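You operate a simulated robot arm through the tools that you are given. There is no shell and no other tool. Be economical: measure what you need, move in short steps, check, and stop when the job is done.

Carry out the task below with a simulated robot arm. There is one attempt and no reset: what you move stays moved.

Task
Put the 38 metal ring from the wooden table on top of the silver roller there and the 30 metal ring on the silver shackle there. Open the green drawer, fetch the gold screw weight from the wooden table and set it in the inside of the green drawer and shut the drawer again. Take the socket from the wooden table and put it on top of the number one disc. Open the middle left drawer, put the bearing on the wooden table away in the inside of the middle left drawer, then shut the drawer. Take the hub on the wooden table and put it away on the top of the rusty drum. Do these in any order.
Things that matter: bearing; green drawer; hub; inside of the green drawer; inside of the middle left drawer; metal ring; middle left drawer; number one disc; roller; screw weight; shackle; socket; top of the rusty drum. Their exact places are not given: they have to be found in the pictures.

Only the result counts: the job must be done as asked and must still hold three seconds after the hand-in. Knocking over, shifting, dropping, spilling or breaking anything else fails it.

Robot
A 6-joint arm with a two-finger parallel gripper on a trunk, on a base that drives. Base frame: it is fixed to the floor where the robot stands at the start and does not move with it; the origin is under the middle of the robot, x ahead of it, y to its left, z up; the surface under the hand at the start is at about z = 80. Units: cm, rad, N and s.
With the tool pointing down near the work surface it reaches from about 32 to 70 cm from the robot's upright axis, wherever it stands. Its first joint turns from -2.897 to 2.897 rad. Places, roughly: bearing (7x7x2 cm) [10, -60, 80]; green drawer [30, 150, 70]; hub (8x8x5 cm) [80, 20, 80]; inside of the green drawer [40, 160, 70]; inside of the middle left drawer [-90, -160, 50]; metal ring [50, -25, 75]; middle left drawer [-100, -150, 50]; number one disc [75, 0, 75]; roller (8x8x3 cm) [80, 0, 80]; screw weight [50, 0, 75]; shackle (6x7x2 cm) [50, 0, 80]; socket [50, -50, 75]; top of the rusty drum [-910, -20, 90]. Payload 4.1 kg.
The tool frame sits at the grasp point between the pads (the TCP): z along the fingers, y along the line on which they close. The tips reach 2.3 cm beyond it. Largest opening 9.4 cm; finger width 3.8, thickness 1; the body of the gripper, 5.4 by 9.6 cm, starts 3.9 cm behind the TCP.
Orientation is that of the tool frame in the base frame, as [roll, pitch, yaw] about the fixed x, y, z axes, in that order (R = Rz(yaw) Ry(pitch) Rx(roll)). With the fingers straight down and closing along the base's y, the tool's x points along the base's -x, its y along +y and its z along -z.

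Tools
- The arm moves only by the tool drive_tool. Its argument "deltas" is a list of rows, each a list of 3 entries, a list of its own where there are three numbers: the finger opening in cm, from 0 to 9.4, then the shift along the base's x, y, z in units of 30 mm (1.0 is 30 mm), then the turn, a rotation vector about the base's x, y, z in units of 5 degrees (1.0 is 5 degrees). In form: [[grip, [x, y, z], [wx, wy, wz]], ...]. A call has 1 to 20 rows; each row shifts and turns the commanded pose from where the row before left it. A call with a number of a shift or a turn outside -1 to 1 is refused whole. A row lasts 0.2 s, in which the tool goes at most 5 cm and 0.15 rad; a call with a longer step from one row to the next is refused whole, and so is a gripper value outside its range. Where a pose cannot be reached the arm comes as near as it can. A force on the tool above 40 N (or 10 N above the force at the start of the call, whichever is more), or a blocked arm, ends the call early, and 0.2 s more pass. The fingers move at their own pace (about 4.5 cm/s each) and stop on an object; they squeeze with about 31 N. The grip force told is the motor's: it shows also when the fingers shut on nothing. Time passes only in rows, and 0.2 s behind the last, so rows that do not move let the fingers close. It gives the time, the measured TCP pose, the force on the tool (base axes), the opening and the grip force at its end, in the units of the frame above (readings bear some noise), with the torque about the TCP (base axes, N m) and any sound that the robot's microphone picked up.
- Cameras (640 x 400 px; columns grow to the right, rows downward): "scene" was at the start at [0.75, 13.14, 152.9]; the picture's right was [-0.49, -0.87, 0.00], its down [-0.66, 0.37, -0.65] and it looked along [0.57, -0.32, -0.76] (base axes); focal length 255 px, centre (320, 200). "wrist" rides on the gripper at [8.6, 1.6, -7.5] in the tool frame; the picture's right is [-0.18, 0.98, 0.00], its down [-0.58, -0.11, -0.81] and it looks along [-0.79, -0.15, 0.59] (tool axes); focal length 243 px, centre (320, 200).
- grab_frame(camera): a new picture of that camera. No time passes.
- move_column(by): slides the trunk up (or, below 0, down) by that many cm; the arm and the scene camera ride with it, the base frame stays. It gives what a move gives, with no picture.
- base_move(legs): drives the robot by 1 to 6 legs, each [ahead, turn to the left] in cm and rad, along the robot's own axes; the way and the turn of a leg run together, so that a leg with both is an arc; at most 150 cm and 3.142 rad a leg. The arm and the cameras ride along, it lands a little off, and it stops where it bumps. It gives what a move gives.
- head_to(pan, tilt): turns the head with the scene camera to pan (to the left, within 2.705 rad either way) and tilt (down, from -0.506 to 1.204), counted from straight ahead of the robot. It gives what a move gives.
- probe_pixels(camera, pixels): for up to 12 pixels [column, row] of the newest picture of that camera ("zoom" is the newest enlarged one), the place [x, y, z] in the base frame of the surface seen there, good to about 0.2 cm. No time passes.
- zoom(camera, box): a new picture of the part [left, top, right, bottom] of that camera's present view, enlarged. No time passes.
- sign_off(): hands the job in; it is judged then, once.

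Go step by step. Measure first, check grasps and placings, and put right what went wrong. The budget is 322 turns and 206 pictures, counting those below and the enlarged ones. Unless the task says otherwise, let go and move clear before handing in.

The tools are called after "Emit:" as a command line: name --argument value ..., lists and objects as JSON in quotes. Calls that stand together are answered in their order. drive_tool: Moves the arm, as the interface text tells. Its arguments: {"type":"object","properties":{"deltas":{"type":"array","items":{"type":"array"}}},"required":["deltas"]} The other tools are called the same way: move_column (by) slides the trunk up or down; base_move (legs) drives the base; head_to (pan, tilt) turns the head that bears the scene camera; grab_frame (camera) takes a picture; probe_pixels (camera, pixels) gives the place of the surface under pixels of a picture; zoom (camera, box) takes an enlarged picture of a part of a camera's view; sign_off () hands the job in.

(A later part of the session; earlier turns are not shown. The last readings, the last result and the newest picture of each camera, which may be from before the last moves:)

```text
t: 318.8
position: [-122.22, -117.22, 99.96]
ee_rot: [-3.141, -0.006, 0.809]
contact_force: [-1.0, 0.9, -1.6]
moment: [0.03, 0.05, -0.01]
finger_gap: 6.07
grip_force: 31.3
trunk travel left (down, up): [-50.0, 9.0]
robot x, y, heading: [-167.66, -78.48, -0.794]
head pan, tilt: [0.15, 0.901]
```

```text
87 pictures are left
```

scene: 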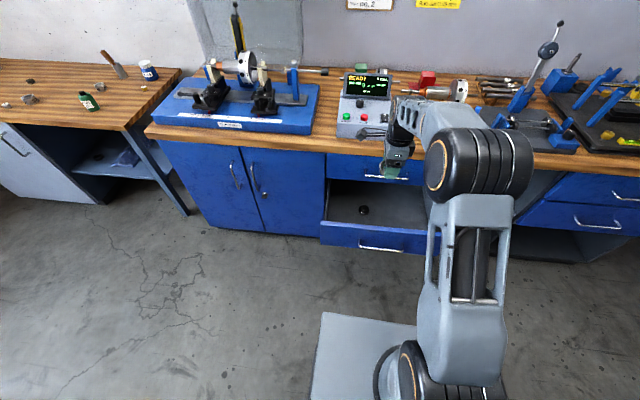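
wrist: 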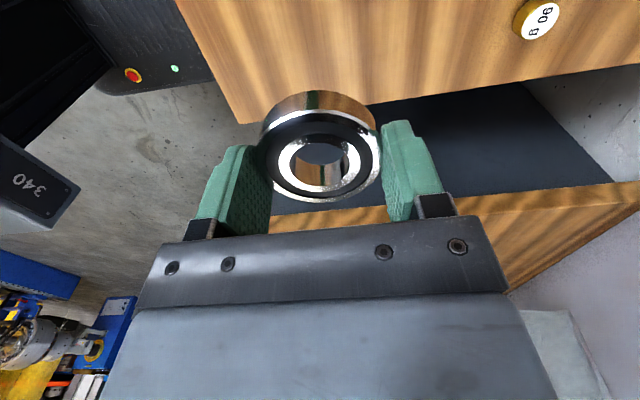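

Emit:
zoom --camera "scene" --box '[310, 140, 470, 260]'

```text
3.33 times, centred on (390, 200) of scene
```

zoom: 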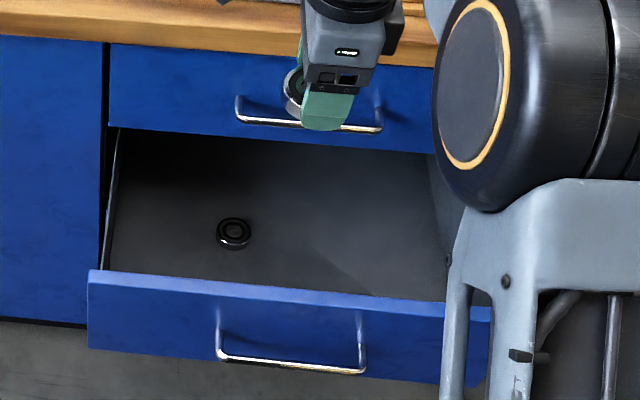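

Emit:
probe_pixels --camera "zoom" --pixels '[[92, 278], [470, 312], [233, 232], [330, 250], [380, 270], [290, 363], [115, 265], [350, 200], [300, 290], [118, 150]]'

```text
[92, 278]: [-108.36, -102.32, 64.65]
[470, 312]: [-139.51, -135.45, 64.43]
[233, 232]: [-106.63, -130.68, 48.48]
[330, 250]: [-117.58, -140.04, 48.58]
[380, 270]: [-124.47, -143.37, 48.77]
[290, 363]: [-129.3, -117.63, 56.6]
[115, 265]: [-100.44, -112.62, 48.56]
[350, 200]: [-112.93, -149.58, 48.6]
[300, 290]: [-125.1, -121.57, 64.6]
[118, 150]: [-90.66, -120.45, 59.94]
```

Interior floor is z 48.6, front wall top 64.6, with a small part at (−106.6, −130.7). I'll move the base forward 8 cm, lower the trunk, and place the bearing right of that part.

Emit:
base_move --legs '[[8, 0]]'

Emit:
move_column --by -25

Emit:
grab_frame --camera "wrist"

```text
t: 319.9
position: [-116.61, -122.94, 99.89]
ee_rot: [3.141, -0.006, 0.808]
contact_force: [0.0, 0.3, -1.5]
moment: [0.04, -0.01, -0.02]
finger_gap: 6.11
grip_force: 30.9
trunk travel left (down, up): [-50.0, 9.0]
robot x, y, heading: [-162.15, -84.49, -0.794]
head pan, tilt: [0.15, 0.901]
```

```text
t: 322.4
position: [-116.68, -123.12, 75.02]
ee_rot: [-3.141, -0.007, 0.807]
contact_force: [0.7, -0.4, -2.0]
moment: [-0.02, 0.03, 0.01]
finger_gap: 6.1
grip_force: 30.7
trunk travel left (down, up): [-25.0, 34.0]
robot x, y, heading: [-162.09, -84.17, -0.795]
head pan, tilt: [0.15, 0.901]
```

```text
85 pictures are left
```

wrist: 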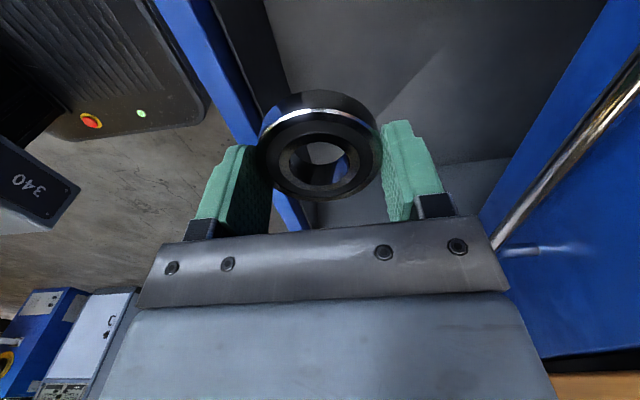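

Emit:
drive_tool --deltas '[[0, [-0.29, -0.705, 0], [0, 0, 0]], [0, [-0.29, -0.705, 0], [0, 0, 0]], [0, [-0.29, -0.705, 0], [0, 0, 0]], [0, [0, 0, -0.7], [0, 0, 0]], [0, [0, 0, -0.7], [0, 0, 0]], [0, [0, 0, -0.7], [0, 0, 0]], [0, [0, 0, -0.7], [0, 0, 0]], [0, [0, 0, -0.7], [0, 0, 0]], [0, [0, 0, 0], [0, 0, 0]]]'

Emit:
grab_frame --camera "wrist"

Emit:
grab_frame --camera "scene"

```text
t: 324.4
position: [-119.23, -129.35, 64.5]
ee_rot: [3.141, -0.007, 0.809]
contact_force: [1.2, 0.2, -0.8]
moment: [0.01, -0.02, 0.0]
finger_gap: 6.08
grip_force: 31.5
trunk travel left (down, up): [-25.0, 34.0]
robot x, y, heading: [-162.05, -84.25, -0.794]
head pan, tilt: [0.15, 0.901]
```

```text
84 pictures are left
```

wrist: 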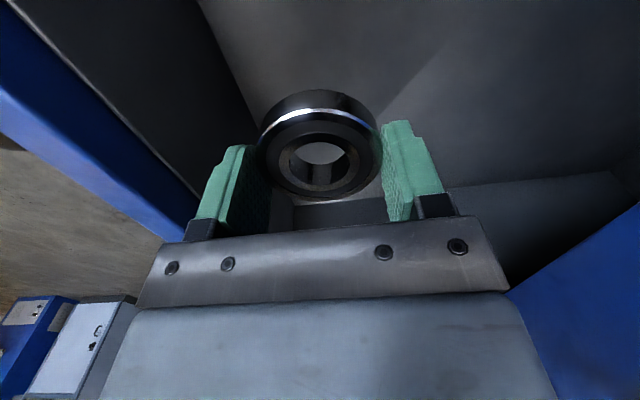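

```text
83 pictures are left
```

scene: 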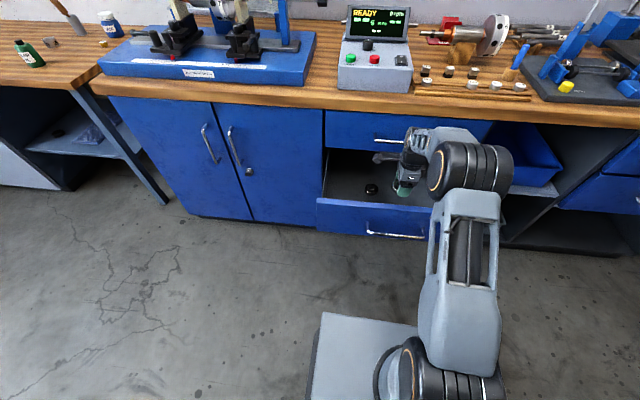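

Clear all around. I'll keep lowering.

Emit:
drive_tool --deltas '[[0, [0, 0, -0.7], [0, 0, 0]], [0, [0, 0, -0.7], [0, 0, 0]], [0, [0, 0, -0.7], [0, 0, 0]], [0, [0, 0, -0.7], [0, 0, 0]], [0, [0, 0, -0.7], [0, 0, 0]], [0, [0, 0, -0.4], [0, 0, 0]], [0, [0, 0, 0], [0, 0, 0]]]'

```text
t: 326.0
position: [-119.33, -129.38, 52.84]
ee_rot: [3.14, -0.006, 0.809]
contact_force: [0.5, 1.0, -1.7]
moment: [0.0, -0.03, 0.01]
finger_gap: 6.1
grip_force: 30.8
trunk travel left (down, up): [-25.0, 34.0]
robot x, y, heading: [-161.97, -84.96, -0.797]
head pan, tilt: [0.15, 0.901]
```

Emit:
drive_tool --deltas '[[0, [0, 0, -0.25], [0, 0, 0]], [0, [0, 0, -0.12], [0, 0, 0]], [0, [0, 0, -0.06], [0, 0, 0]], [0, [0, 0, -0.04], [0, 0, 0]], [0, [0, 0, 0], [0, 0, 0]]]'

```text
t: 327.2
position: [-119.2, -129.29, 51.32]
ee_rot: [-3.141, -0.008, 0.808]
contact_force: [0.3, 0.7, -2.1]
moment: [-0.01, 0.0, 0.01]
finger_gap: 6.11
grip_force: 31.1
trunk travel left (down, up): [-25.0, 34.0]
robot x, y, heading: [-161.83, -84.4, -0.798]
head pan, tilt: [0.15, 0.901]
```

Emit:
drive_tool --deltas '[[0, [0, 0, -0.05], [0, 0, 0]], [0, [0, 0, -0.04], [0, 0, 0]], [0, [0, 0, 0], [0, 0, 0]]]'

```text
t: 328.0
position: [-119.36, -129.39, 51.26]
ee_rot: [3.135, -0.008, 0.808]
contact_force: [1.3, 2.9, 14.0]
moment: [0.45, 0.25, -0.08]
finger_gap: 6.11
grip_force: 31.2
trunk travel left (down, up): [-25.0, 34.0]
robot x, y, heading: [-162.22, -84.71, -0.797]
head pan, tilt: [0.15, 0.901]
```

Contact (14 N). I'll release and rise out of the drawer.

Emit:
drive_tool --deltas '[[6.6, [0, 0, 0.02], [0, 0, 0]], [7.8, [0, 0, 0], [0, 0, 0]], [7.8, [0, 0, 0.3], [0, 0, 0]], [7.8, [0, 0, 0.7], [0, 0, 0]], [7.8, [0, 0, 0.8], [0, 0, 0]], [7.8, [0, 0, 0.8], [0, 0, 0]], [7.8, [0, 0, 0.8], [0, 0, 0]], [7.8, [0, 0, 0.8], [0, 0, 0]], [7.8, [0, 0, 0.8], [0, 0, 0]], [7.8, [0, 0, 0.8], [0, 0, 0]], [7.8, [0, 0, 0.8], [0, 0, 0]], [7.8, [0, 0, 0.8], [0, 0, 0]]]'

Emit:
grab_frame --camera "wrist"

```text
t: 330.6
position: [-119.21, -129.33, 73.47]
ee_rot: [-3.141, -0.005, 0.807]
contact_force: [0.1, 0.0, -0.4]
moment: [-0.01, 0.04, 0.02]
finger_gap: 7.79
grip_force: 0.1
trunk travel left (down, up): [-25.0, 34.0]
robot x, y, heading: [-161.71, -84.38, -0.8]
head pan, tilt: [0.15, 0.901]
```

```text
82 pictures are left
```

wrist: 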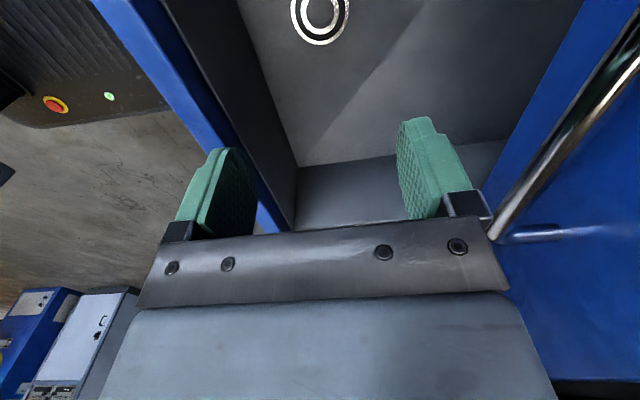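

The bearing lies in the drawer (320, 15). I'll back off, tilt the tool as before and take hold of the handle again to push the drawer shut.

Emit:
base_move --legs '[[-26, 0]]'

Emit:
move_column --by -15

Emit:
drive_tool --deltas '[[3, [0, 0, 0.35], [-0.692, -0.722, 0]], [3, [0, 0, 0.35], [-0.692, -0.722, 0]], [3, [0, 0, 0.35], [-0.692, -0.722, 0]], [3, [0, 0, 0.35], [-0.692, -0.722, 0]], [3, [0, 0, 0.35], [-0.692, -0.722, 0]], [3, [0, 0, 0.35], [-0.692, -0.722, 0]], [3, [0, 0, 0.35], [-0.692, -0.722, 0]], [3, [0, 0, 0.35], [-0.692, -0.722, 0]], [3, [0, 0, 0.35], [-0.346, -0.361, 0]]]'

Emit:
grab_frame --camera "wrist"

Emit:
grab_frame --camera "scene"

```text
t: 332.5
position: [-137.35, -110.49, 73.21]
ee_rot: [-3.142, -0.007, 0.812]
contact_force: [0.1, -0.4, -0.3]
moment: [-0.01, 0.03, -0.01]
finger_gap: 7.82
grip_force: 0.1
trunk travel left (down, up): [-25.0, 34.0]
robot x, y, heading: [-180.17, -65.65, -0.792]
head pan, tilt: [0.15, 0.901]
```

```text
t: 334.2
position: [-137.46, -110.61, 58.31]
ee_rot: [3.14, -0.005, 0.814]
contact_force: [-0.2, 0.1, -0.5]
moment: [0.0, -0.01, 0.0]
finger_gap: 7.8
grip_force: 0.0
trunk travel left (down, up): [-10.0, 49.0]
robot x, y, heading: [-180.25, -65.74, -0.798]
head pan, tilt: [0.15, 0.901]
```

```text
t: 336.2
position: [-137.39, -110.56, 67.9]
ee_rot: [2.395, -0.003, 0.813]
contact_force: [-0.4, 0.6, -1.5]
moment: [-0.01, 0.0, -0.01]
finger_gap: 2.99
grip_force: 0.0
trunk travel left (down, up): [-10.0, 49.0]
robot x, y, heading: [-180.43, -65.73, -0.789]
head pan, tilt: [0.15, 0.901]
```

```text
81 pictures are left
```

wrist: 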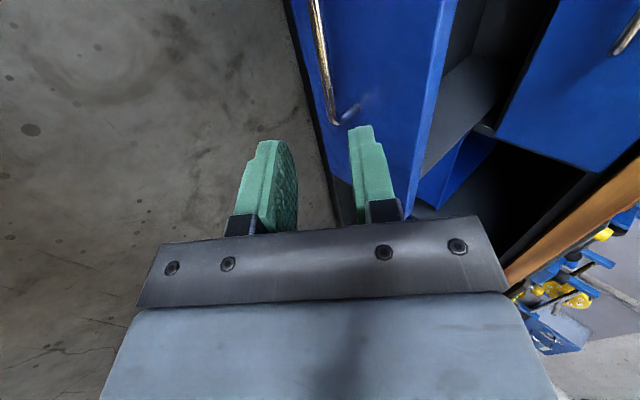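

```text
80 pictures are left
```

scene: 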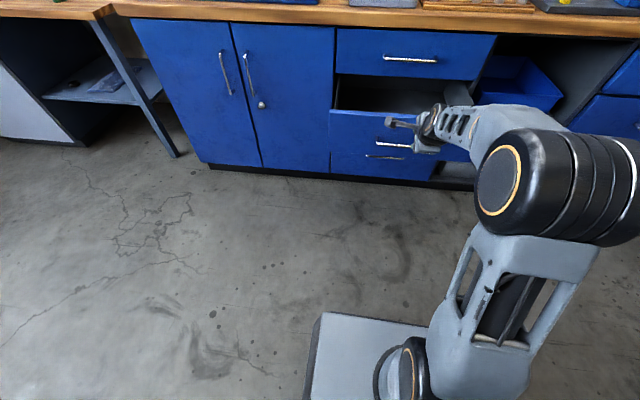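

Emit:
probe_pixels --camera "wrist" --pixels '[[318, 30], [325, 70], [332, 110]]'

```text
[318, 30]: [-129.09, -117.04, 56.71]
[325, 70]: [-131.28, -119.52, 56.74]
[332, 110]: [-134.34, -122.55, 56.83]
```

The bar is at v −12.1, z 56.7. Approaching and gripping it.

Emit:
drive_tool --deltas '[[3, [0.4, -0.384, -0.57], [0, 0, 0]], [3, [0.4, -0.384, -0.57], [0, 0, 0]], [3, [0.4, -0.384, -0.57], [0, 0, 0]], [3, [0.4, -0.384, -0.57], [0, 0, 0]], [3, [0.4, -0.384, -0.57], [0, 0, 0]], [3, [0.25, -0.24, -0.36], [0, 0, 0]], [3, [0.25, -0.24, -0.36], [0, 0, 0]], [3, [0, 0, 0], [0, 0, 0]], [0, [0, 0, 0], [0, 0, 0]], [0, [0, 0, 0], [0, 0, 0]], [0, [0, 0, 0], [0, 0, 0]], [0, [0, 0, 0], [0, 0, 0]]]'

Emit:
grab_frame --camera "wrist"

```text
t: 338.9
position: [-129.81, -117.76, 56.95]
ee_rot: [2.402, 0.0, 0.814]
contact_force: [-2.0, 2.4, -6.5]
moment: [-0.25, 0.38, 0.49]
finger_gap: 1.19
grip_force: 45.0
trunk travel left (down, up): [-10.0, 49.0]
robot x, y, heading: [-179.98, -65.78, -0.786]
head pan, tilt: [0.15, 0.901]
```

```text
79 pictures are left
```

wrist: 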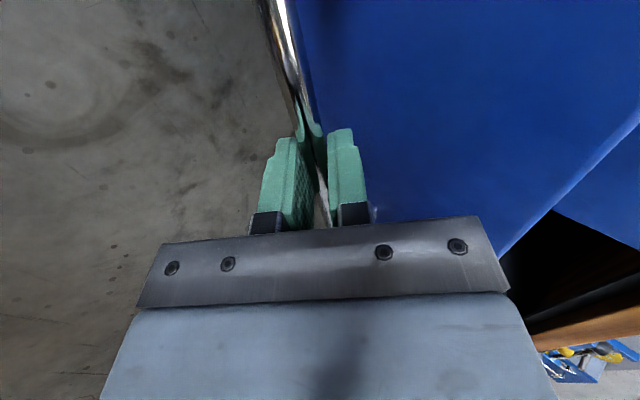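

Gripped. I'll push by driving forward 22 cm, and finish with the arm.

Emit:
base_move --legs '[[22, 0]]'

Emit:
drive_tool --deltas '[[0, [0, 0, 0], [0, 0, 0]]]'

```text
t: 340.5
position: [-114.09, -133.15, 56.99]
ee_rot: [2.402, 0.0, 0.818]
contact_force: [21.8, 22.5, -10.2]
moment: [0.37, -0.21, 0.22]
finger_gap: 1.15
grip_force: 45.3
trunk travel left (down, up): [-10.0, 49.0]
robot x, y, heading: [-164.56, -80.95, -0.788]
head pan, tilt: [0.15, 0.901]
```

```text
t: 340.9
position: [-114.12, -133.1, 57.0]
ee_rot: [2.4, -0.001, 0.817]
contact_force: [6.5, 6.0, -2.4]
moment: [0.78, -0.64, 1.13]
finger_gap: 1.15
grip_force: 44.8
trunk travel left (down, up): [-10.0, 49.0]
robot x, y, heading: [-164.71, -81.02, -0.787]
head pan, tilt: [0.15, 0.901]
```

Emit:
drive_tool --deltas '[[0, [0.19, -0.1, 0], [0, 0, 0]], [0, [0.16, -0.13, 0], [0, 0, 0]], [0, [0.16, -0.14, 0], [0, 0, 0]], [0, [0.15, -0.14, 0], [0, 0, 0]], [0, [0.1, -0.1, 0], [0, 0, 0]], [0, [0.07, -0.07, 0], [0, 0, 0]]]'

Emit:
grab_frame --camera "scene"

```text
t: 342.3
position: [-112.02, -135.02, 57.0]
ee_rot: [2.404, -0.001, 0.819]
contact_force: [-32.6, 8.1, -1.1]
moment: [-0.55, 1.0, -0.34]
finger_gap: 1.17
grip_force: 44.9
trunk travel left (down, up): [-10.0, 49.0]
robot x, y, heading: [-164.79, -81.33, -0.789]
head pan, tilt: [0.15, 0.901]
```

```text
78 pictures are left
```

scene: 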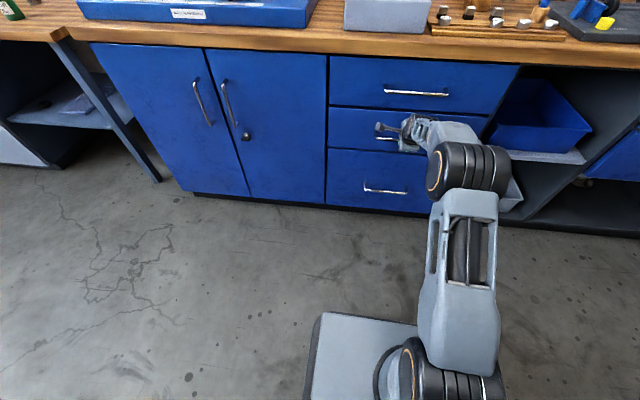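

Resistance of about 29 N: it's at the stop. I'll release, withdraw and verify.

Emit:
drive_tool --deltas '[[2.2, [0, 0, 0], [0, 0, 0]], [3.2, [0, 0, 0], [0, 0, 0]], [3.2, [0, 0, 0], [0, 0, 0]], [3.2, [-0.3, 0.29, 0.45], [0, 0, 0]], [3.2, [-0.4, 0.385, 0.56], [0, 0, 0]], [3.2, [-0.4, 0.385, 0.56], [0, 0, 0]], [3.2, [-0.4, 0.385, 0.56], [0, 0, 0]], [3.2, [-0.4, 0.385, 0.56], [0, 0, 0]], [3.2, [-0.6, 0.6, 0.2], [0, 0, 0]]]'

Emit:
zoom --camera "scene" --box '[310, 40, 500, 220]'

```text
t: 344.3
position: [-119.19, -127.8, 65.56]
ee_rot: [2.401, -0.001, 0.818]
contact_force: [0.0, -0.6, 0.5]
moment: [-0.02, 0.0, 0.0]
finger_gap: 3.2
grip_force: 0.0
trunk travel left (down, up): [-10.0, 49.0]
robot x, y, heading: [-164.77, -81.57, -0.788]
head pan, tilt: [0.15, 0.901]
```

```text
2.22 times, centred on (405, 130) of scene
```

zoom: 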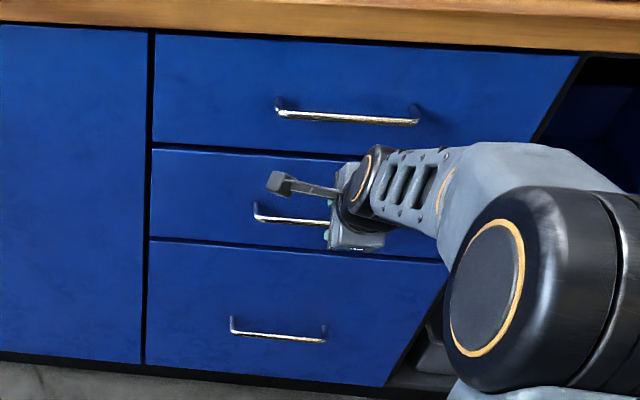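

Emit:
probe_pixels --camera "zoom" --pixels '[[200, 190], [200, 110], [200, 290], [290, 219], [340, 116]]'

Emit:
base_move --legs '[[-20, 0]]'

Emit:
move_column --by 40

Emit:
drive_tool --deltas '[[8.8, [-0.2, 0.19, 0.1], [0.692, 0.722, 0]], [8.8, [-0.2, 0.19, 0.1], [0.692, 0.722, 0]], [8.8, [-0.2, 0.19, 0.1], [0.692, 0.722, 0]], [8.8, [-0.2, 0.19, 0.1], [0.692, 0.722, 0]], [8.8, [-0.2, 0.19, 0.1], [0.692, 0.722, 0]], [8.8, [-0.2, 0.19, 0.1], [0.692, 0.722, 0]], [8.8, [-0.2, 0.19, 0.1], [0.692, 0.722, 0]], [8.8, [-0.2, 0.19, 0.1], [0.692, 0.722, 0]], [8.8, [0, 0, 0], [0.32, 0.34, 0]]]'

```text
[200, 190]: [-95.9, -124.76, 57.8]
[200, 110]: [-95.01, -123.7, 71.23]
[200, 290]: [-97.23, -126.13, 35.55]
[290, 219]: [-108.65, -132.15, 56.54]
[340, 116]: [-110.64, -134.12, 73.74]
```

```text
t: 345.9
position: [-133.42, -113.68, 65.61]
ee_rot: [2.401, -0.003, 0.819]
contact_force: [-0.7, 0.1, 0.5]
moment: [0.0, 0.01, -0.01]
finger_gap: 3.22
grip_force: 0.1
trunk travel left (down, up): [-10.0, 49.0]
robot x, y, heading: [-179.03, -66.9, -0.786]
head pan, tilt: [0.15, 0.901]
```

```text
t: 349.8
position: [-133.43, -113.53, 105.64]
ee_rot: [2.399, -0.003, 0.819]
contact_force: [0.7, 0.3, 0.4]
moment: [0.01, 0.04, 0.0]
finger_gap: 3.19
grip_force: 0.1
trunk travel left (down, up): [-50.0, 9.0]
robot x, y, heading: [-178.97, -67.2, -0.784]
head pan, tilt: [0.15, 0.901]
```

```text
t: 351.8
position: [-138.35, -109.09, 107.93]
ee_rot: [3.139, -0.007, 0.813]
contact_force: [-0.3, 0.3, -0.1]
moment: [0.01, 0.02, -0.02]
finger_gap: 8.79
grip_force: 0.1
trunk travel left (down, up): [-50.0, 9.0]
robot x, y, heading: [-179.31, -66.98, -0.786]
head pan, tilt: [0.15, 0.901]
```

All faces are flush (v 17.1), so the middle left drawer is shut. Now I'll drive to the hub on the table's left end.

Emit:
base_move --legs '[[0, 1.302], [117, 0], [116, 0], [0, -1.281]]'

Emit:
head_to --pan 0.0 --tilt 0.95

Emit:
grab_frame --camera "scene"

```text
t: 369.6
position: [65.55, 6.03, 107.97]
ee_rot: [3.139, -0.009, 0.846]
contact_force: [-0.1, 0.3, 0.1]
moment: [0.03, -0.01, -0.01]
finger_gap: 8.82
grip_force: 0.0
trunk travel left (down, up): [-50.0, 9.0]
robot x, y, heading: [23.4, 46.29, -0.756]
head pan, tilt: [0.15, 0.901]
```

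```text
t: 370.3
position: [65.43, 6.02, 107.97]
ee_rot: [3.137, -0.007, 0.845]
contact_force: [0.0, 0.1, 0.8]
moment: [-0.01, 0.0, -0.02]
finger_gap: 8.78
grip_force: 0.1
trunk travel left (down, up): [-50.0, 9.0]
robot x, y, heading: [23.5, 46.61, -0.758]
head pan, tilt: [0.0, 0.949]
```

```text
76 pictures are left
```

scene: 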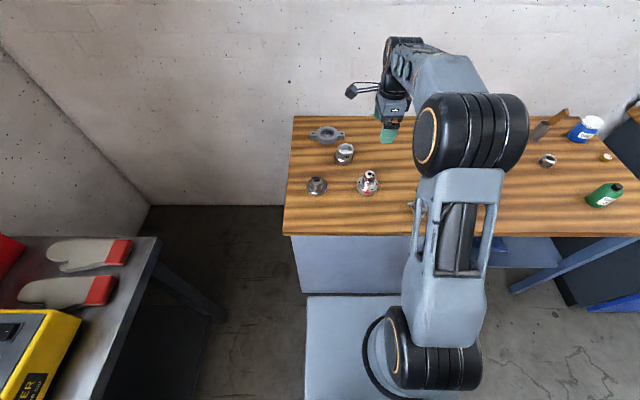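

Emit:
zoom --camera "scene" --box '[295, 115, 395, 205]'

```text
4.44 times, centred on (345, 160) of scene
```

zoom: 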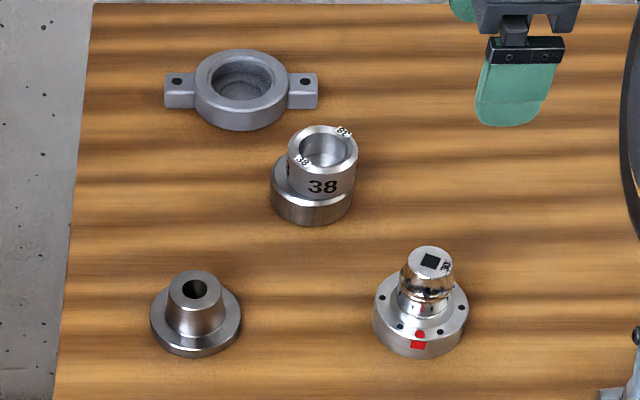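

Emit:
probe_pixels --camera "zoom" --pixels '[[155, 315], [237, 312], [195, 346], [180, 290], [208, 290], [172, 290], [218, 292], [195, 275], [195, 305], [290, 150], [355, 150]]'

```text
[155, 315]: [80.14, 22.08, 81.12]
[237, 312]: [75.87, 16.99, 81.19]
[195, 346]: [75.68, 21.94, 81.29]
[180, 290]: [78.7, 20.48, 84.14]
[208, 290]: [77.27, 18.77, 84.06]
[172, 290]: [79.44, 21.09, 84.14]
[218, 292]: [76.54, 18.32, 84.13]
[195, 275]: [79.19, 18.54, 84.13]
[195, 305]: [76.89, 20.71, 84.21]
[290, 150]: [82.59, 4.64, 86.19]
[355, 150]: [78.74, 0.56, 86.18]
```

Hub: centre (78.0, 19.6), flange top 81.2, boss top 84.15. I'll grip it by the flange, with the gripper fully open.

Emit:
drive_tool --deltas '[[9.4, [0.837, 0.907, -0.5], [0, 0, 0]], [9.4, [0.837, 0.907, -0.9], [0, 0, 0]], [9.4, [0.837, 0.907, -0.9], [0, 0, 0]], [9.4, [0.837, 0.907, -0.9], [0, 0, 0]], [9.4, [0.837, 0.907, -0.9], [0, 0, 0]], [9.4, [0, 0, 0], [0, 0, 0]]]'

Emit:
grab_frame --camera "wrist"

```text
t: 371.7
position: [77.95, 19.96, 95.68]
ee_rot: [3.137, -0.009, 0.845]
contact_force: [-0.1, 0.7, 0.2]
moment: [-0.02, 0.05, -0.02]
finger_gap: 9.4
grip_force: 0.1
trunk travel left (down, up): [-50.0, 9.0]
robot x, y, heading: [23.45, 46.8, -0.754]
head pan, tilt: [0.0, 0.949]
```

```text
74 pictures are left
```

wrist: 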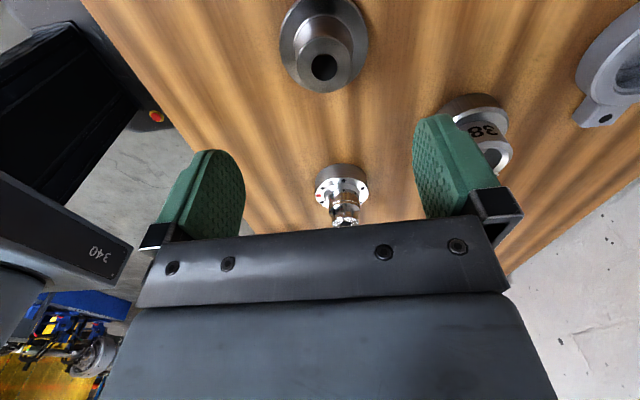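

Emit:
drive_tool --deltas '[[9.4, [0.02, -0.1, -0.9], [0, 0, 0]], [9.4, [0, 0, -0.9], [0, 0, 0]], [9.4, [0, 0, -0.9], [0, 0, 0]], [9.4, [0, 0, -0.9], [0, 0, 0]], [9.4, [0, 0, -0.83], [0, 0, 0]], [0, [0, 0, 0], [0, 0, 0]], [0, [0, 0, 0], [0, 0, 0]], [0, [0, 0, 0], [0, 0, 0]], [0, [0, 0, 0], [0, 0, 0]], [0, [0, 0, 0], [0, 0, 0]]]'

Emit:
drive_tool --deltas '[[0, [0, 0, 0.15], [0, 0, 0]], [0, [0, 0, 0.4], [0, 0, 0]], [0, [0, 0, 0.6], [0, 0, 0]], [0, [0, 0, 0.8], [0, 0, 0]], [0, [0, 0, 0.8], [0, 0, 0]], [0, [0, 0, 0.8], [0, 0, 0]], [0, [0, 0, 0.8], [0, 0, 0]], [0, [0, 0, 0.8], [0, 0, 0]]]'

Emit:
grab_frame --camera "wrist"

```text
t: 373.9
position: [78.03, 19.44, 82.72]
ee_rot: [3.139, -0.008, 0.845]
contact_force: [0.1, -0.6, -0.2]
moment: [-0.08, -0.18, 0.0]
finger_gap: 7.35
grip_force: 31.0
trunk travel left (down, up): [-50.0, 9.0]
robot x, y, heading: [23.02, 46.74, -0.759]
head pan, tilt: [0.0, 0.949]
```

```text
t: 375.7
position: [77.99, 19.6, 97.78]
ee_rot: [3.138, -0.007, 0.845]
contact_force: [0.1, 0.8, -5.6]
moment: [0.01, -0.01, 0.03]
finger_gap: 7.36
grip_force: 30.8
trunk travel left (down, up): [-50.0, 9.0]
robot x, y, heading: [23.1, 46.51, -0.754]
head pan, tilt: [0.0, 0.949]
```

```text
73 pictures are left
```

wrist: 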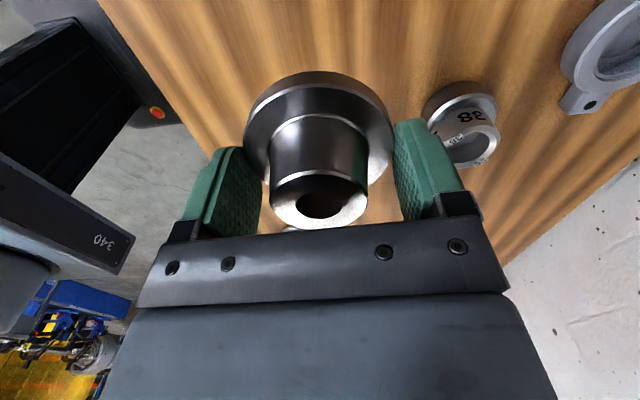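

The hub is held by its flange (7.36 cm, 5.6 N). I'll raise and retract it, back away from the table and turn toward the far drum to look.

Emit:
drive_tool --deltas '[[0, [-0.5, 0.25, 0.6], [0, 0, 0]], [0, [-0.7, 0.35, 0.7], [0, 0, 0]], [0, [-0.7, 0.35, 0.7], [0, 0, 0]], [0, [-0.7, 0.35, 0.7], [0, 0, 0]], [0, [-0.7, 0.35, 0.7], [0, 0, 0]], [0, [-0.7, 0.35, 0.7], [0, 0, 0]]]'

Emit:
base_move --legs '[[-60, 0], [0, -2.316]]'

Emit:
head_to --pan 0.3 --tilt 0.2

Emit:
grab_frame --camera "scene"

```text
t: 377.1
position: [65.94, 25.41, 110.24]
ee_rot: [3.14, -0.008, 0.845]
contact_force: [0.3, 0.4, -6.9]
moment: [-0.04, 0.0, 0.01]
finger_gap: 7.33
grip_force: 30.9
trunk travel left (down, up): [-50.0, 9.0]
robot x, y, heading: [23.3, 46.75, -0.757]
head pan, tilt: [0.0, 0.949]
```

```text
t: 386.0
position: [-65.97, 72.78, 110.15]
ee_rot: [3.139, -0.009, -1.495]
contact_force: [0.0, -1.3, -6.2]
moment: [0.02, -0.03, -0.02]
finger_gap: 7.34
grip_force: 30.6
trunk travel left (down, up): [-50.0, 9.0]
robot x, y, heading: [-20.46, 88.24, -3.094]
head pan, tilt: [0.0, 0.949]
```

```text
t: 387.1
position: [-65.89, 72.8, 110.15]
ee_rot: [3.138, -0.009, -1.495]
contact_force: [-0.9, -0.2, -7.0]
moment: [0.03, -0.02, -0.01]
finger_gap: 7.34
grip_force: 31.2
trunk travel left (down, up): [-50.0, 9.0]
robot x, y, heading: [-20.55, 88.62, -3.099]
head pan, tilt: [0.3, 0.201]
```

```text
72 pictures are left
```

scene: 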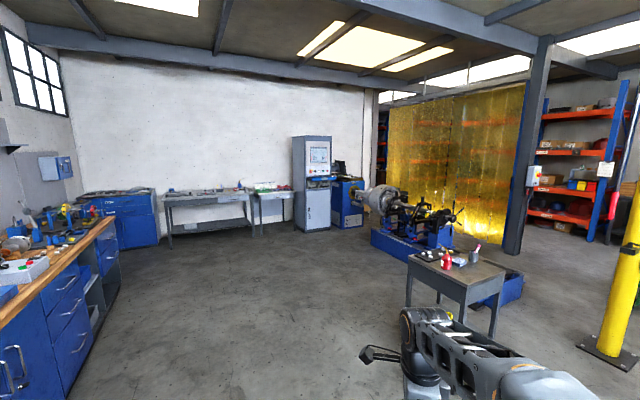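

Emit:
probe_pixels --camera "scene" --pixels '[[312, 200], [345, 205], [400, 235], [450, 150], [512, 200], [575, 180], [430, 265], [610, 335], [210, 210], [480, 300], [420, 180], [530, 240]]'

Emit:
zoom --camera "scene" --box '[280, 60, 480, 280]'

Emit:
head_to --pan -0.5 --tilt 0.25

Emit:
grab_frame --camera "scene"

```text
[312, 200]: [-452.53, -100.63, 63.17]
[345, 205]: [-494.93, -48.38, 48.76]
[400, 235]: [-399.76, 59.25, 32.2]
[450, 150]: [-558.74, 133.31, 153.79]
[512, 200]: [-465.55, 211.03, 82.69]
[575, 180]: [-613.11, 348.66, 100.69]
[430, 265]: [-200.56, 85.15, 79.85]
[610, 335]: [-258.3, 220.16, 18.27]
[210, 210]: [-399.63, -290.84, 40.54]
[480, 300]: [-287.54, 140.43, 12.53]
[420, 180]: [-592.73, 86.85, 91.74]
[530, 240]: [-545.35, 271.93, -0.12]
```

```text
1.82 times, centred on (380, 170) of scene
```

zoom: 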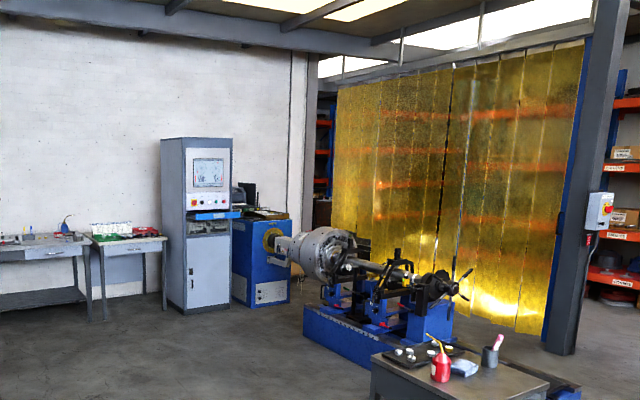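

```text
t: 388.3
position: [-65.82, 72.8, 110.11]
ee_rot: [3.141, -0.008, -1.494]
contact_force: [-0.5, -0.3, -5.6]
moment: [0.02, 0.01, 0.0]
finger_gap: 7.32
grip_force: 30.5
trunk travel left (down, up): [-50.0, 9.0]
robot x, y, heading: [-20.54, 88.42, -3.096]
head pan, tilt: [-0.499, 0.25]
```

```text
70 pictures are left
```

scene: 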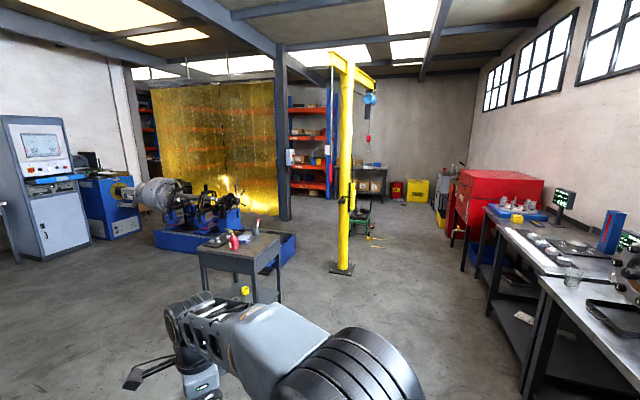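

The drum must be behind the yellow curtain; the passage seems to be right of the grey column. I'll probe landmarks along that way.

Emit:
probe_pixels --camera "scene" --pixels '[[343, 268], [285, 215], [464, 265], [440, 205], [415, 200], [362, 235], [305, 190], [370, 185], [340, 250], [455, 235], [390, 240], [330, 205]]'

Emit:
zoom --camera "scene" --box '[240, 80, 480, 280]'

```text
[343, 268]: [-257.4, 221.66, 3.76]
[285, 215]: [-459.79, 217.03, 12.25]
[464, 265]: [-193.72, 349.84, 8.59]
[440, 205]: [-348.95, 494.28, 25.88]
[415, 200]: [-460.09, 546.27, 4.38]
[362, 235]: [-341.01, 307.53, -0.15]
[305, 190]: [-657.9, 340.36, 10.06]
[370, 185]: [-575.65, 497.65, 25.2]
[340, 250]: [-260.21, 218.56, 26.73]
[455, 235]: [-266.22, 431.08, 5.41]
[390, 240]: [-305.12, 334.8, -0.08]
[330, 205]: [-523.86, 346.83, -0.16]
```

```text
2.00 times, centred on (360, 180) of scene
```

zoom: 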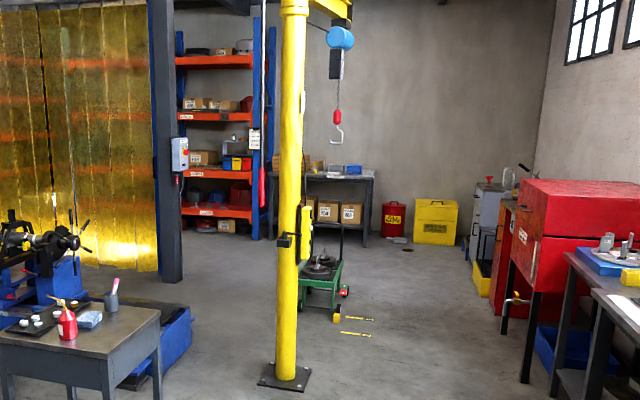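

I've mapped it in room axes: the curtain lies at v≈−490, the column at u −162, a post at u −20, v −338, and a cart near u −14, v −458. First I'll drive along the bench past the post.

Emit:
base_move --legs '[[0, -0.81], [135, 0], [130, 0]]'

Emit:
head_to --pan 0.5 --tilt 0.35

Emit:
grab_frame --camera "scene"

```text
t: 403.4
position: [-257.95, 293.98, 110.13]
ee_rot: [3.139, -0.01, -2.299]
contact_force: [0.3, -0.2, -6.9]
moment: [0.01, -0.04, 0.02]
finger_gap: 7.35
grip_force: 31.1
trunk travel left (down, up): [-50.0, 9.0]
robot x, y, heading: [-215.55, 272.22, 2.38]
head pan, tilt: [-0.499, 0.25]
```

```text
t: 404.6
position: [-257.91, 293.94, 110.27]
ee_rot: [3.14, -0.008, -2.302]
contact_force: [-1.0, 0.2, -6.8]
moment: [0.03, -0.01, 0.0]
finger_gap: 7.33
grip_force: 30.6
trunk travel left (down, up): [-50.0, 9.0]
robot x, y, heading: [-215.27, 271.98, 2.382]
head pan, tilt: [0.499, 0.351]
```

```text
68 pictures are left
```

scene: 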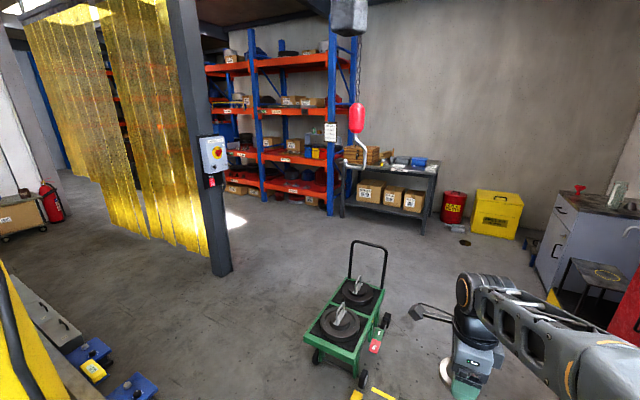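

Emit:
probe_pixels --camera "scene" --pixels '[[306, 338], [318, 362], [352, 285], [222, 272], [260, 250], [265, 200], [330, 212], [345, 215], [350, 165], [100, 190], [240, 190], [362, 380]]'

```text
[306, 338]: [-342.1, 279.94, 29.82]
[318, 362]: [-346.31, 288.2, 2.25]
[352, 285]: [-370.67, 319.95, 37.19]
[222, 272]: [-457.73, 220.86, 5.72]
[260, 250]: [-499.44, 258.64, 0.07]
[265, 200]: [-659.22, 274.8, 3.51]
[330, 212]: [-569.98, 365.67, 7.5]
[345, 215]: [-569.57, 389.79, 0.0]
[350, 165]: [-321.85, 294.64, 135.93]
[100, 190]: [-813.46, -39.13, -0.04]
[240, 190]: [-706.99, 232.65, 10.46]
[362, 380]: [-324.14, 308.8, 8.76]
```

The gap between column (u −157) and cart (u −35) is 110 cm. I'll go ahead 47 cm, turn left between post and cart, then head for the gap.

Emit:
base_move --legs '[[47, 0], [0, 1.571], [142, 0], [0, -1.571]]'

Emit:
head_to --pan 0.4 --tilt 0.35

Emit:
grab_frame --camera "scene"

```text
t: 416.5
position: [-355.24, 177.19, 109.91]
ee_rot: [-3.139, -0.006, -0.729]
contact_force: [-0.5, -0.6, -6.5]
moment: [0.09, 0.01, -0.01]
finger_gap: 7.29
grip_force: 30.8
trunk travel left (down, up): [-50.0, 9.0]
robot x, y, heading: [-333.78, 220.01, -2.32]
head pan, tilt: [0.499, 0.351]
stopped in leg 3: the robot was blocked; the commanded pose is now the measured one
```

```text
t: 417.1
position: [-355.24, 177.06, 109.99]
ee_rot: [-3.14, -0.006, -0.727]
contact_force: [0.2, -0.2, -5.9]
moment: [-0.01, 0.01, 0.01]
finger_gap: 7.3
grip_force: 30.3
trunk travel left (down, up): [-50.0, 9.0]
robot x, y, heading: [-333.8, 219.98, -2.328]
head pan, tilt: [0.4, 0.351]
```

```text
67 pictures are left
```

scene: 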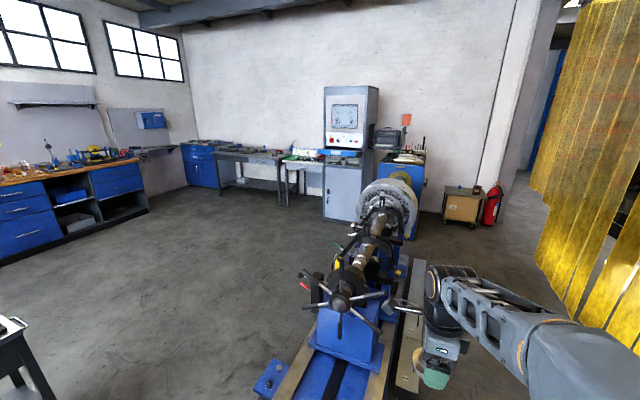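

The lathe bed blocked further travel at u −72. I'll back up a little, turn right and go through the gap angled slightly left.

Emit:
base_move --legs '[[-6, 0], [0, -1.378], [105, 0], [100, 0]]'

Emit:
head_to --pan 0.9 --tilt 0.3

Emit:
grab_frame --camera "scene"

```text
t: 419.8
position: [-367.94, 198.45, 109.81]
ee_rot: [-3.136, -0.007, -1.247]
contact_force: [0.6, -1.0, -7.2]
moment: [0.06, 0.04, 0.01]
finger_gap: 7.33
grip_force: 31.3
trunk travel left (down, up): [-50.0, 9.0]
robot x, y, heading: [-328.44, 224.98, -2.78]
head pan, tilt: [0.4, 0.351]
stopped in leg 2: the robot was blocked; the commanded pose is now the measured one
```

```text
t: 420.7
position: [-368.06, 198.43, 109.93]
ee_rot: [-3.14, -0.006, -1.248]
contact_force: [-0.1, 0.5, -6.4]
moment: [0.0, 0.02, -0.02]
finger_gap: 7.32
grip_force: 30.9
trunk travel left (down, up): [-50.0, 9.0]
robot x, y, heading: [-328.15, 225.23, -2.784]
head pan, tilt: [0.901, 0.3]
```

```text
66 pictures are left
```

scene: 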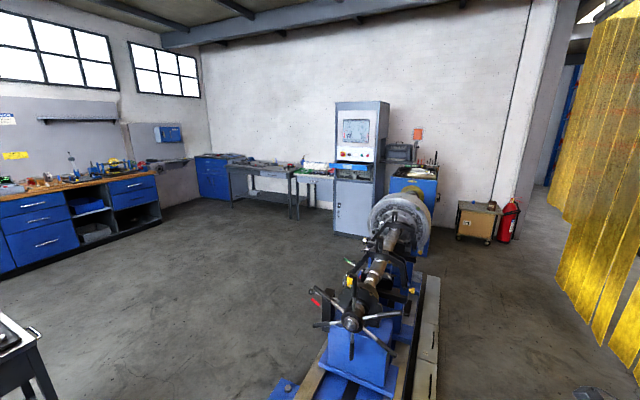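

Emit:
probe_pixels --camera "scene" --pixels '[[434, 285], [430, 360], [412, 395], [300, 392], [275, 385], [450, 300], [440, 330]]'

Emit:
head_to --pan -0.3 --tilt 0.75

Emit:
grab_frame --camera "scene"

```text
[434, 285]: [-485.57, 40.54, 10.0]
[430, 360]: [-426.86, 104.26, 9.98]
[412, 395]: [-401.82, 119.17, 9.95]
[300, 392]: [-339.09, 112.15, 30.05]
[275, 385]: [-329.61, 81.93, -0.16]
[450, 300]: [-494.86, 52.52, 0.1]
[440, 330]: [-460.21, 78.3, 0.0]
```

```text
t: 422.1
position: [-367.96, 198.43, 109.93]
ee_rot: [-3.141, -0.007, -1.246]
contact_force: [0.2, -0.6, -6.7]
moment: [0.01, -0.04, -0.02]
finger_gap: 7.3
grip_force: 31.3
trunk travel left (down, up): [-50.0, 9.0]
robot x, y, heading: [-328.27, 225.04, -2.785]
head pan, tilt: [-0.3, 0.75]
```

```text
65 pictures are left
```

scene: 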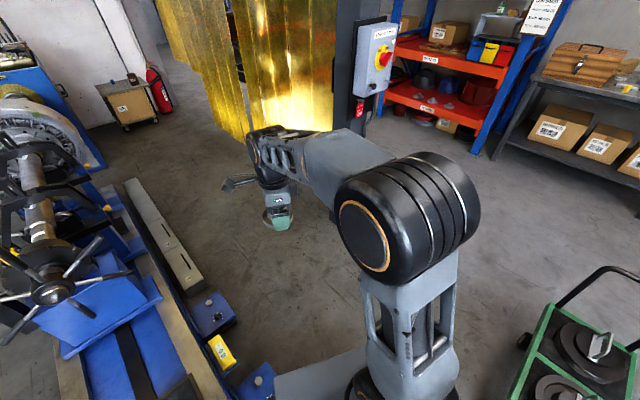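

Emit:
probe_pixels --camera "scene" --pixels '[[235, 318], [238, 360], [272, 368], [275, 395], [522, 400], [540, 345], [610, 268], [290, 375], [350, 350]]'

Emit:
head_to --pan -2.0 --tilt 0.9

Emit:
grab_frame --camera "scene"

```text
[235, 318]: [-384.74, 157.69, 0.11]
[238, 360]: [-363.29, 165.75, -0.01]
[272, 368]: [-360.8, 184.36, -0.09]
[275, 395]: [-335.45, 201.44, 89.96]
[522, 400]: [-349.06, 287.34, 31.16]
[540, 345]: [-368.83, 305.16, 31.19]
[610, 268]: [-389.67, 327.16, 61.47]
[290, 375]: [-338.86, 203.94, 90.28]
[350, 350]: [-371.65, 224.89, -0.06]
```

```text
t: 423.8
position: [-367.97, 198.42, 110.05]
ee_rot: [-3.137, -0.008, -1.247]
contact_force: [0.8, -0.4, -5.6]
moment: [0.02, 0.03, 0.02]
finger_gap: 7.3
grip_force: 31.1
trunk travel left (down, up): [-50.0, 9.0]
robot x, y, heading: [-328.37, 225.08, -2.786]
head pan, tilt: [-2.0, 0.901]
```

```text
64 pictures are left
```

scene: 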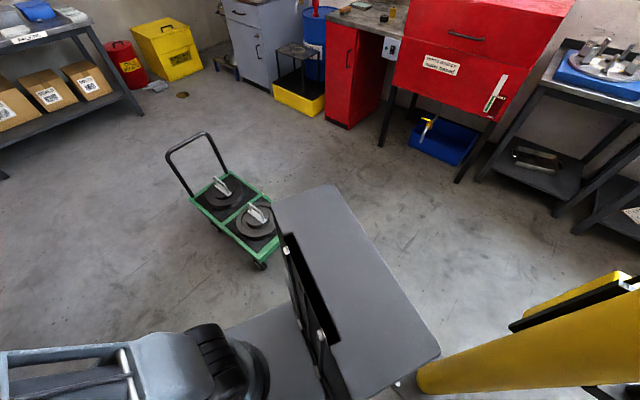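

The trunk's rear corner is against the yellow post, so I'll edge forward and turn right in small alternating legs.

Emit:
base_move --legs '[[10, 0], [0, -0.4], [8, 0], [0, -0.4]]'

```text
t: 424.5
position: [-367.92, 198.4, 109.82]
ee_rot: [-3.136, -0.005, -1.246]
contact_force: [0.5, 0.8, -5.4]
moment: [-0.01, 0.02, 0.0]
finger_gap: 7.34
grip_force: 31.4
trunk travel left (down, up): [-50.0, 9.0]
robot x, y, heading: [-328.36, 225.07, -2.786]
head pan, tilt: [-2.0, 0.901]
stopped in leg 1: the robot was blocked; the commanded pose is now the measured one
```

Forward is blocked by the lathe's foot, so that is what the front-left corner touched. I'll reverse 8 cm and turn right there.

Emit:
base_move --legs '[[-8, 0], [0, -0.45]]'

```text
t: 426.9
position: [-367.98, 221.03, 109.97]
ee_rot: [-3.14, -0.007, -1.693]
contact_force: [-0.7, -1.4, -6.3]
moment: [0.03, 0.0, -0.01]
finger_gap: 7.31
grip_force: 31.1
trunk travel left (down, up): [-50.0, 9.0]
robot x, y, heading: [-320.33, 227.97, 3.053]
head pan, tilt: [-2.0, 0.901]
```

That worked. I'll turn a bit more and drive through the gap.

Emit:
base_move --legs '[[0, -0.326], [110, 0], [100, 0.0]]'

Emit:
head_to --pan 1.1 --tilt 0.3

Emit:
grab_frame --camera "scene"

```text
t: 438.4
position: [-560.54, 321.96, 109.91]
ee_rot: [-3.14, -0.008, -2.012]
contact_force: [0.5, 0.6, -6.0]
moment: [0.01, 0.02, 0.0]
finger_gap: 7.31
grip_force: 31.1
trunk travel left (down, up): [-50.0, 9.0]
robot x, y, heading: [-513.52, 313.58, 2.729]
head pan, tilt: [-2.0, 0.901]
```

```text
t: 441.1
position: [-560.43, 321.95, 109.9]
ee_rot: [-3.138, -0.007, -2.013]
contact_force: [0.1, -0.3, -5.4]
moment: [0.02, -0.07, 0.04]
finger_gap: 7.29
grip_force: 30.8
trunk travel left (down, up): [-50.0, 9.0]
robot x, y, heading: [-513.34, 313.64, 2.732]
head pan, tilt: [1.1, 0.3]
```

```text
63 pictures are left
```

scene: 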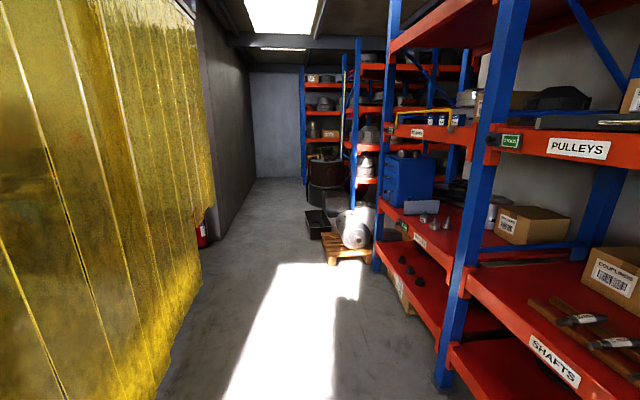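

Emit:
zoom --camera "scene" --box '[260, 90, 420, 280]'

Emit:
probe_pixels --camera "scene" --pixels '[[325, 168], [322, 200], [315, 225], [345, 260], [325, 238], [380, 270], [440, 385], [250, 190], [210, 240], [300, 190]]'

```text
2.11 times, centred on (340, 185) of scene
```

zoom: 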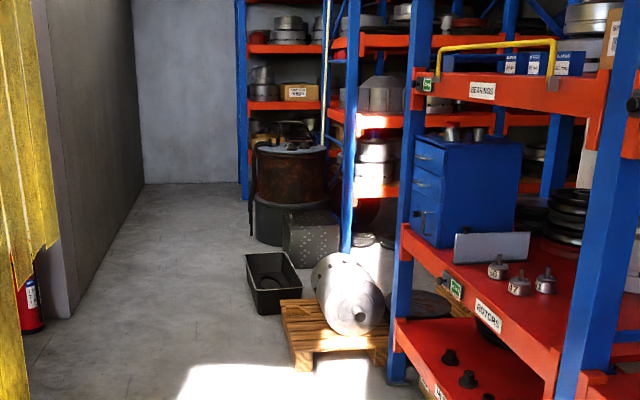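

```text
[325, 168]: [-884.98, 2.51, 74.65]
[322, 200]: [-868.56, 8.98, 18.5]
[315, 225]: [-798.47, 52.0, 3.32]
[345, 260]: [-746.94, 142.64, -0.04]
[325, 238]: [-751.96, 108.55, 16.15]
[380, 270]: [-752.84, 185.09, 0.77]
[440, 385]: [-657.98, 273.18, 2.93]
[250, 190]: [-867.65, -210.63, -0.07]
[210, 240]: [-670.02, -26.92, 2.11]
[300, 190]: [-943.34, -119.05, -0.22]
```

The rusty drum is visible at (325, 175), around (−890, 0), at the end of a corridor. I'll turn left and drive down the corridor at v≈−550.

Emit:
base_move --legs '[[0, 1.49], [136, 0], [0, -0.275], [130, 0], [110, 0]]'

Emit:
head_to --pan -0.5 --tilt 0.5

Emit:
grab_frame --camera "scene"

```text
t: 463.7
position: [-761.77, -24.17, 109.89]
ee_rot: [-3.138, -0.008, -0.779]
contact_force: [-0.1, 0.6, -6.7]
moment: [0.01, 0.05, 0.0]
finger_gap: 7.28
grip_force: 30.7
trunk travel left (down, up): [-50.0, 9.0]
robot x, y, heading: [-738.53, 17.48, -2.313]
head pan, tilt: [1.1, 0.3]
```

```text
t: 465.4
position: [-761.8, -24.26, 109.86]
ee_rot: [-3.139, -0.008, -0.778]
contact_force: [0.3, 0.0, -7.1]
moment: [0.0, 0.02, 0.01]
finger_gap: 7.29
grip_force: 31.0
trunk travel left (down, up): [-50.0, 9.0]
robot x, y, heading: [-738.39, 17.44, -2.316]
head pan, tilt: [-0.499, 0.499]
```

```text
61 pictures are left
```

scene: 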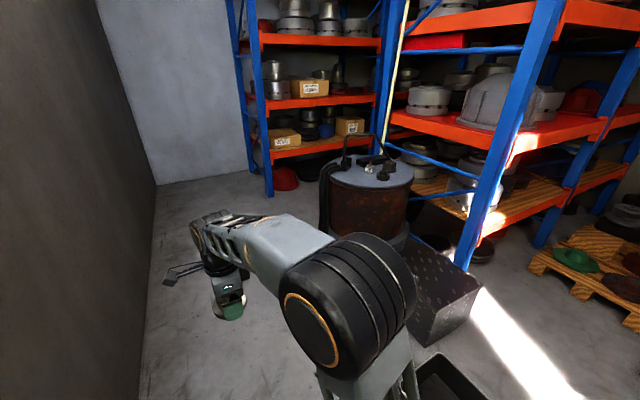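

Emit:
zoom --camera "scene" --box '[310, 120, 430, 260]'

```text
2.86 times, centred on (370, 190) of scene
```

zoom: 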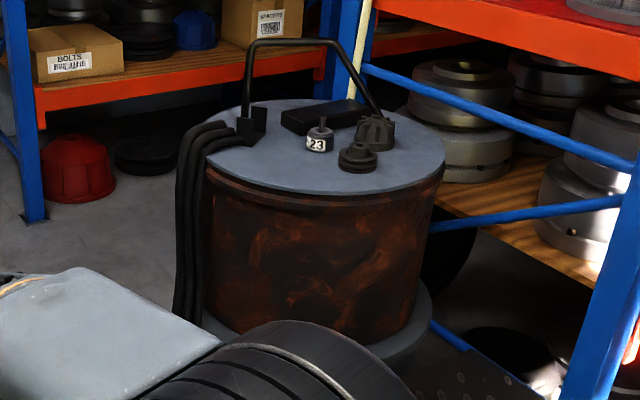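

Emit:
probe_pixels --camera "zoom" --pixels '[[280, 170], [230, 160], [330, 185], [420, 150], [320, 145], [360, 160], [290, 105], [410, 165], [440, 160], [205, 165], [245, 70], [325, 42]]'

```text
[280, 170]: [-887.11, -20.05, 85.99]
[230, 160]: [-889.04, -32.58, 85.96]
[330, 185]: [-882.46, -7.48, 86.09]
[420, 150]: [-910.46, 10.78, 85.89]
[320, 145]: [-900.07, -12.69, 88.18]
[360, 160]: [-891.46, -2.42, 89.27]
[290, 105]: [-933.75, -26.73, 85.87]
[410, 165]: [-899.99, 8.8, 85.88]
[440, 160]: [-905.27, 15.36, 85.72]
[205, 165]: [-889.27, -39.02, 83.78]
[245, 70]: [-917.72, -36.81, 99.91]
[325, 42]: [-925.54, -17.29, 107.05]
```

Emit:
probe_pixels --camera "scene" --pixels '[[430, 345], [412, 300], [478, 290], [405, 240], [440, 365], [250, 350], [345, 205]]'

```text
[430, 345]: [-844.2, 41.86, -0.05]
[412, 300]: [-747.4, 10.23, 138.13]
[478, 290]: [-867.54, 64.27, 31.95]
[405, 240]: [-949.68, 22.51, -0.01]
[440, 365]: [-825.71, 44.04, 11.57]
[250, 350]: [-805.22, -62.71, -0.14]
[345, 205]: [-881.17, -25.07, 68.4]
```

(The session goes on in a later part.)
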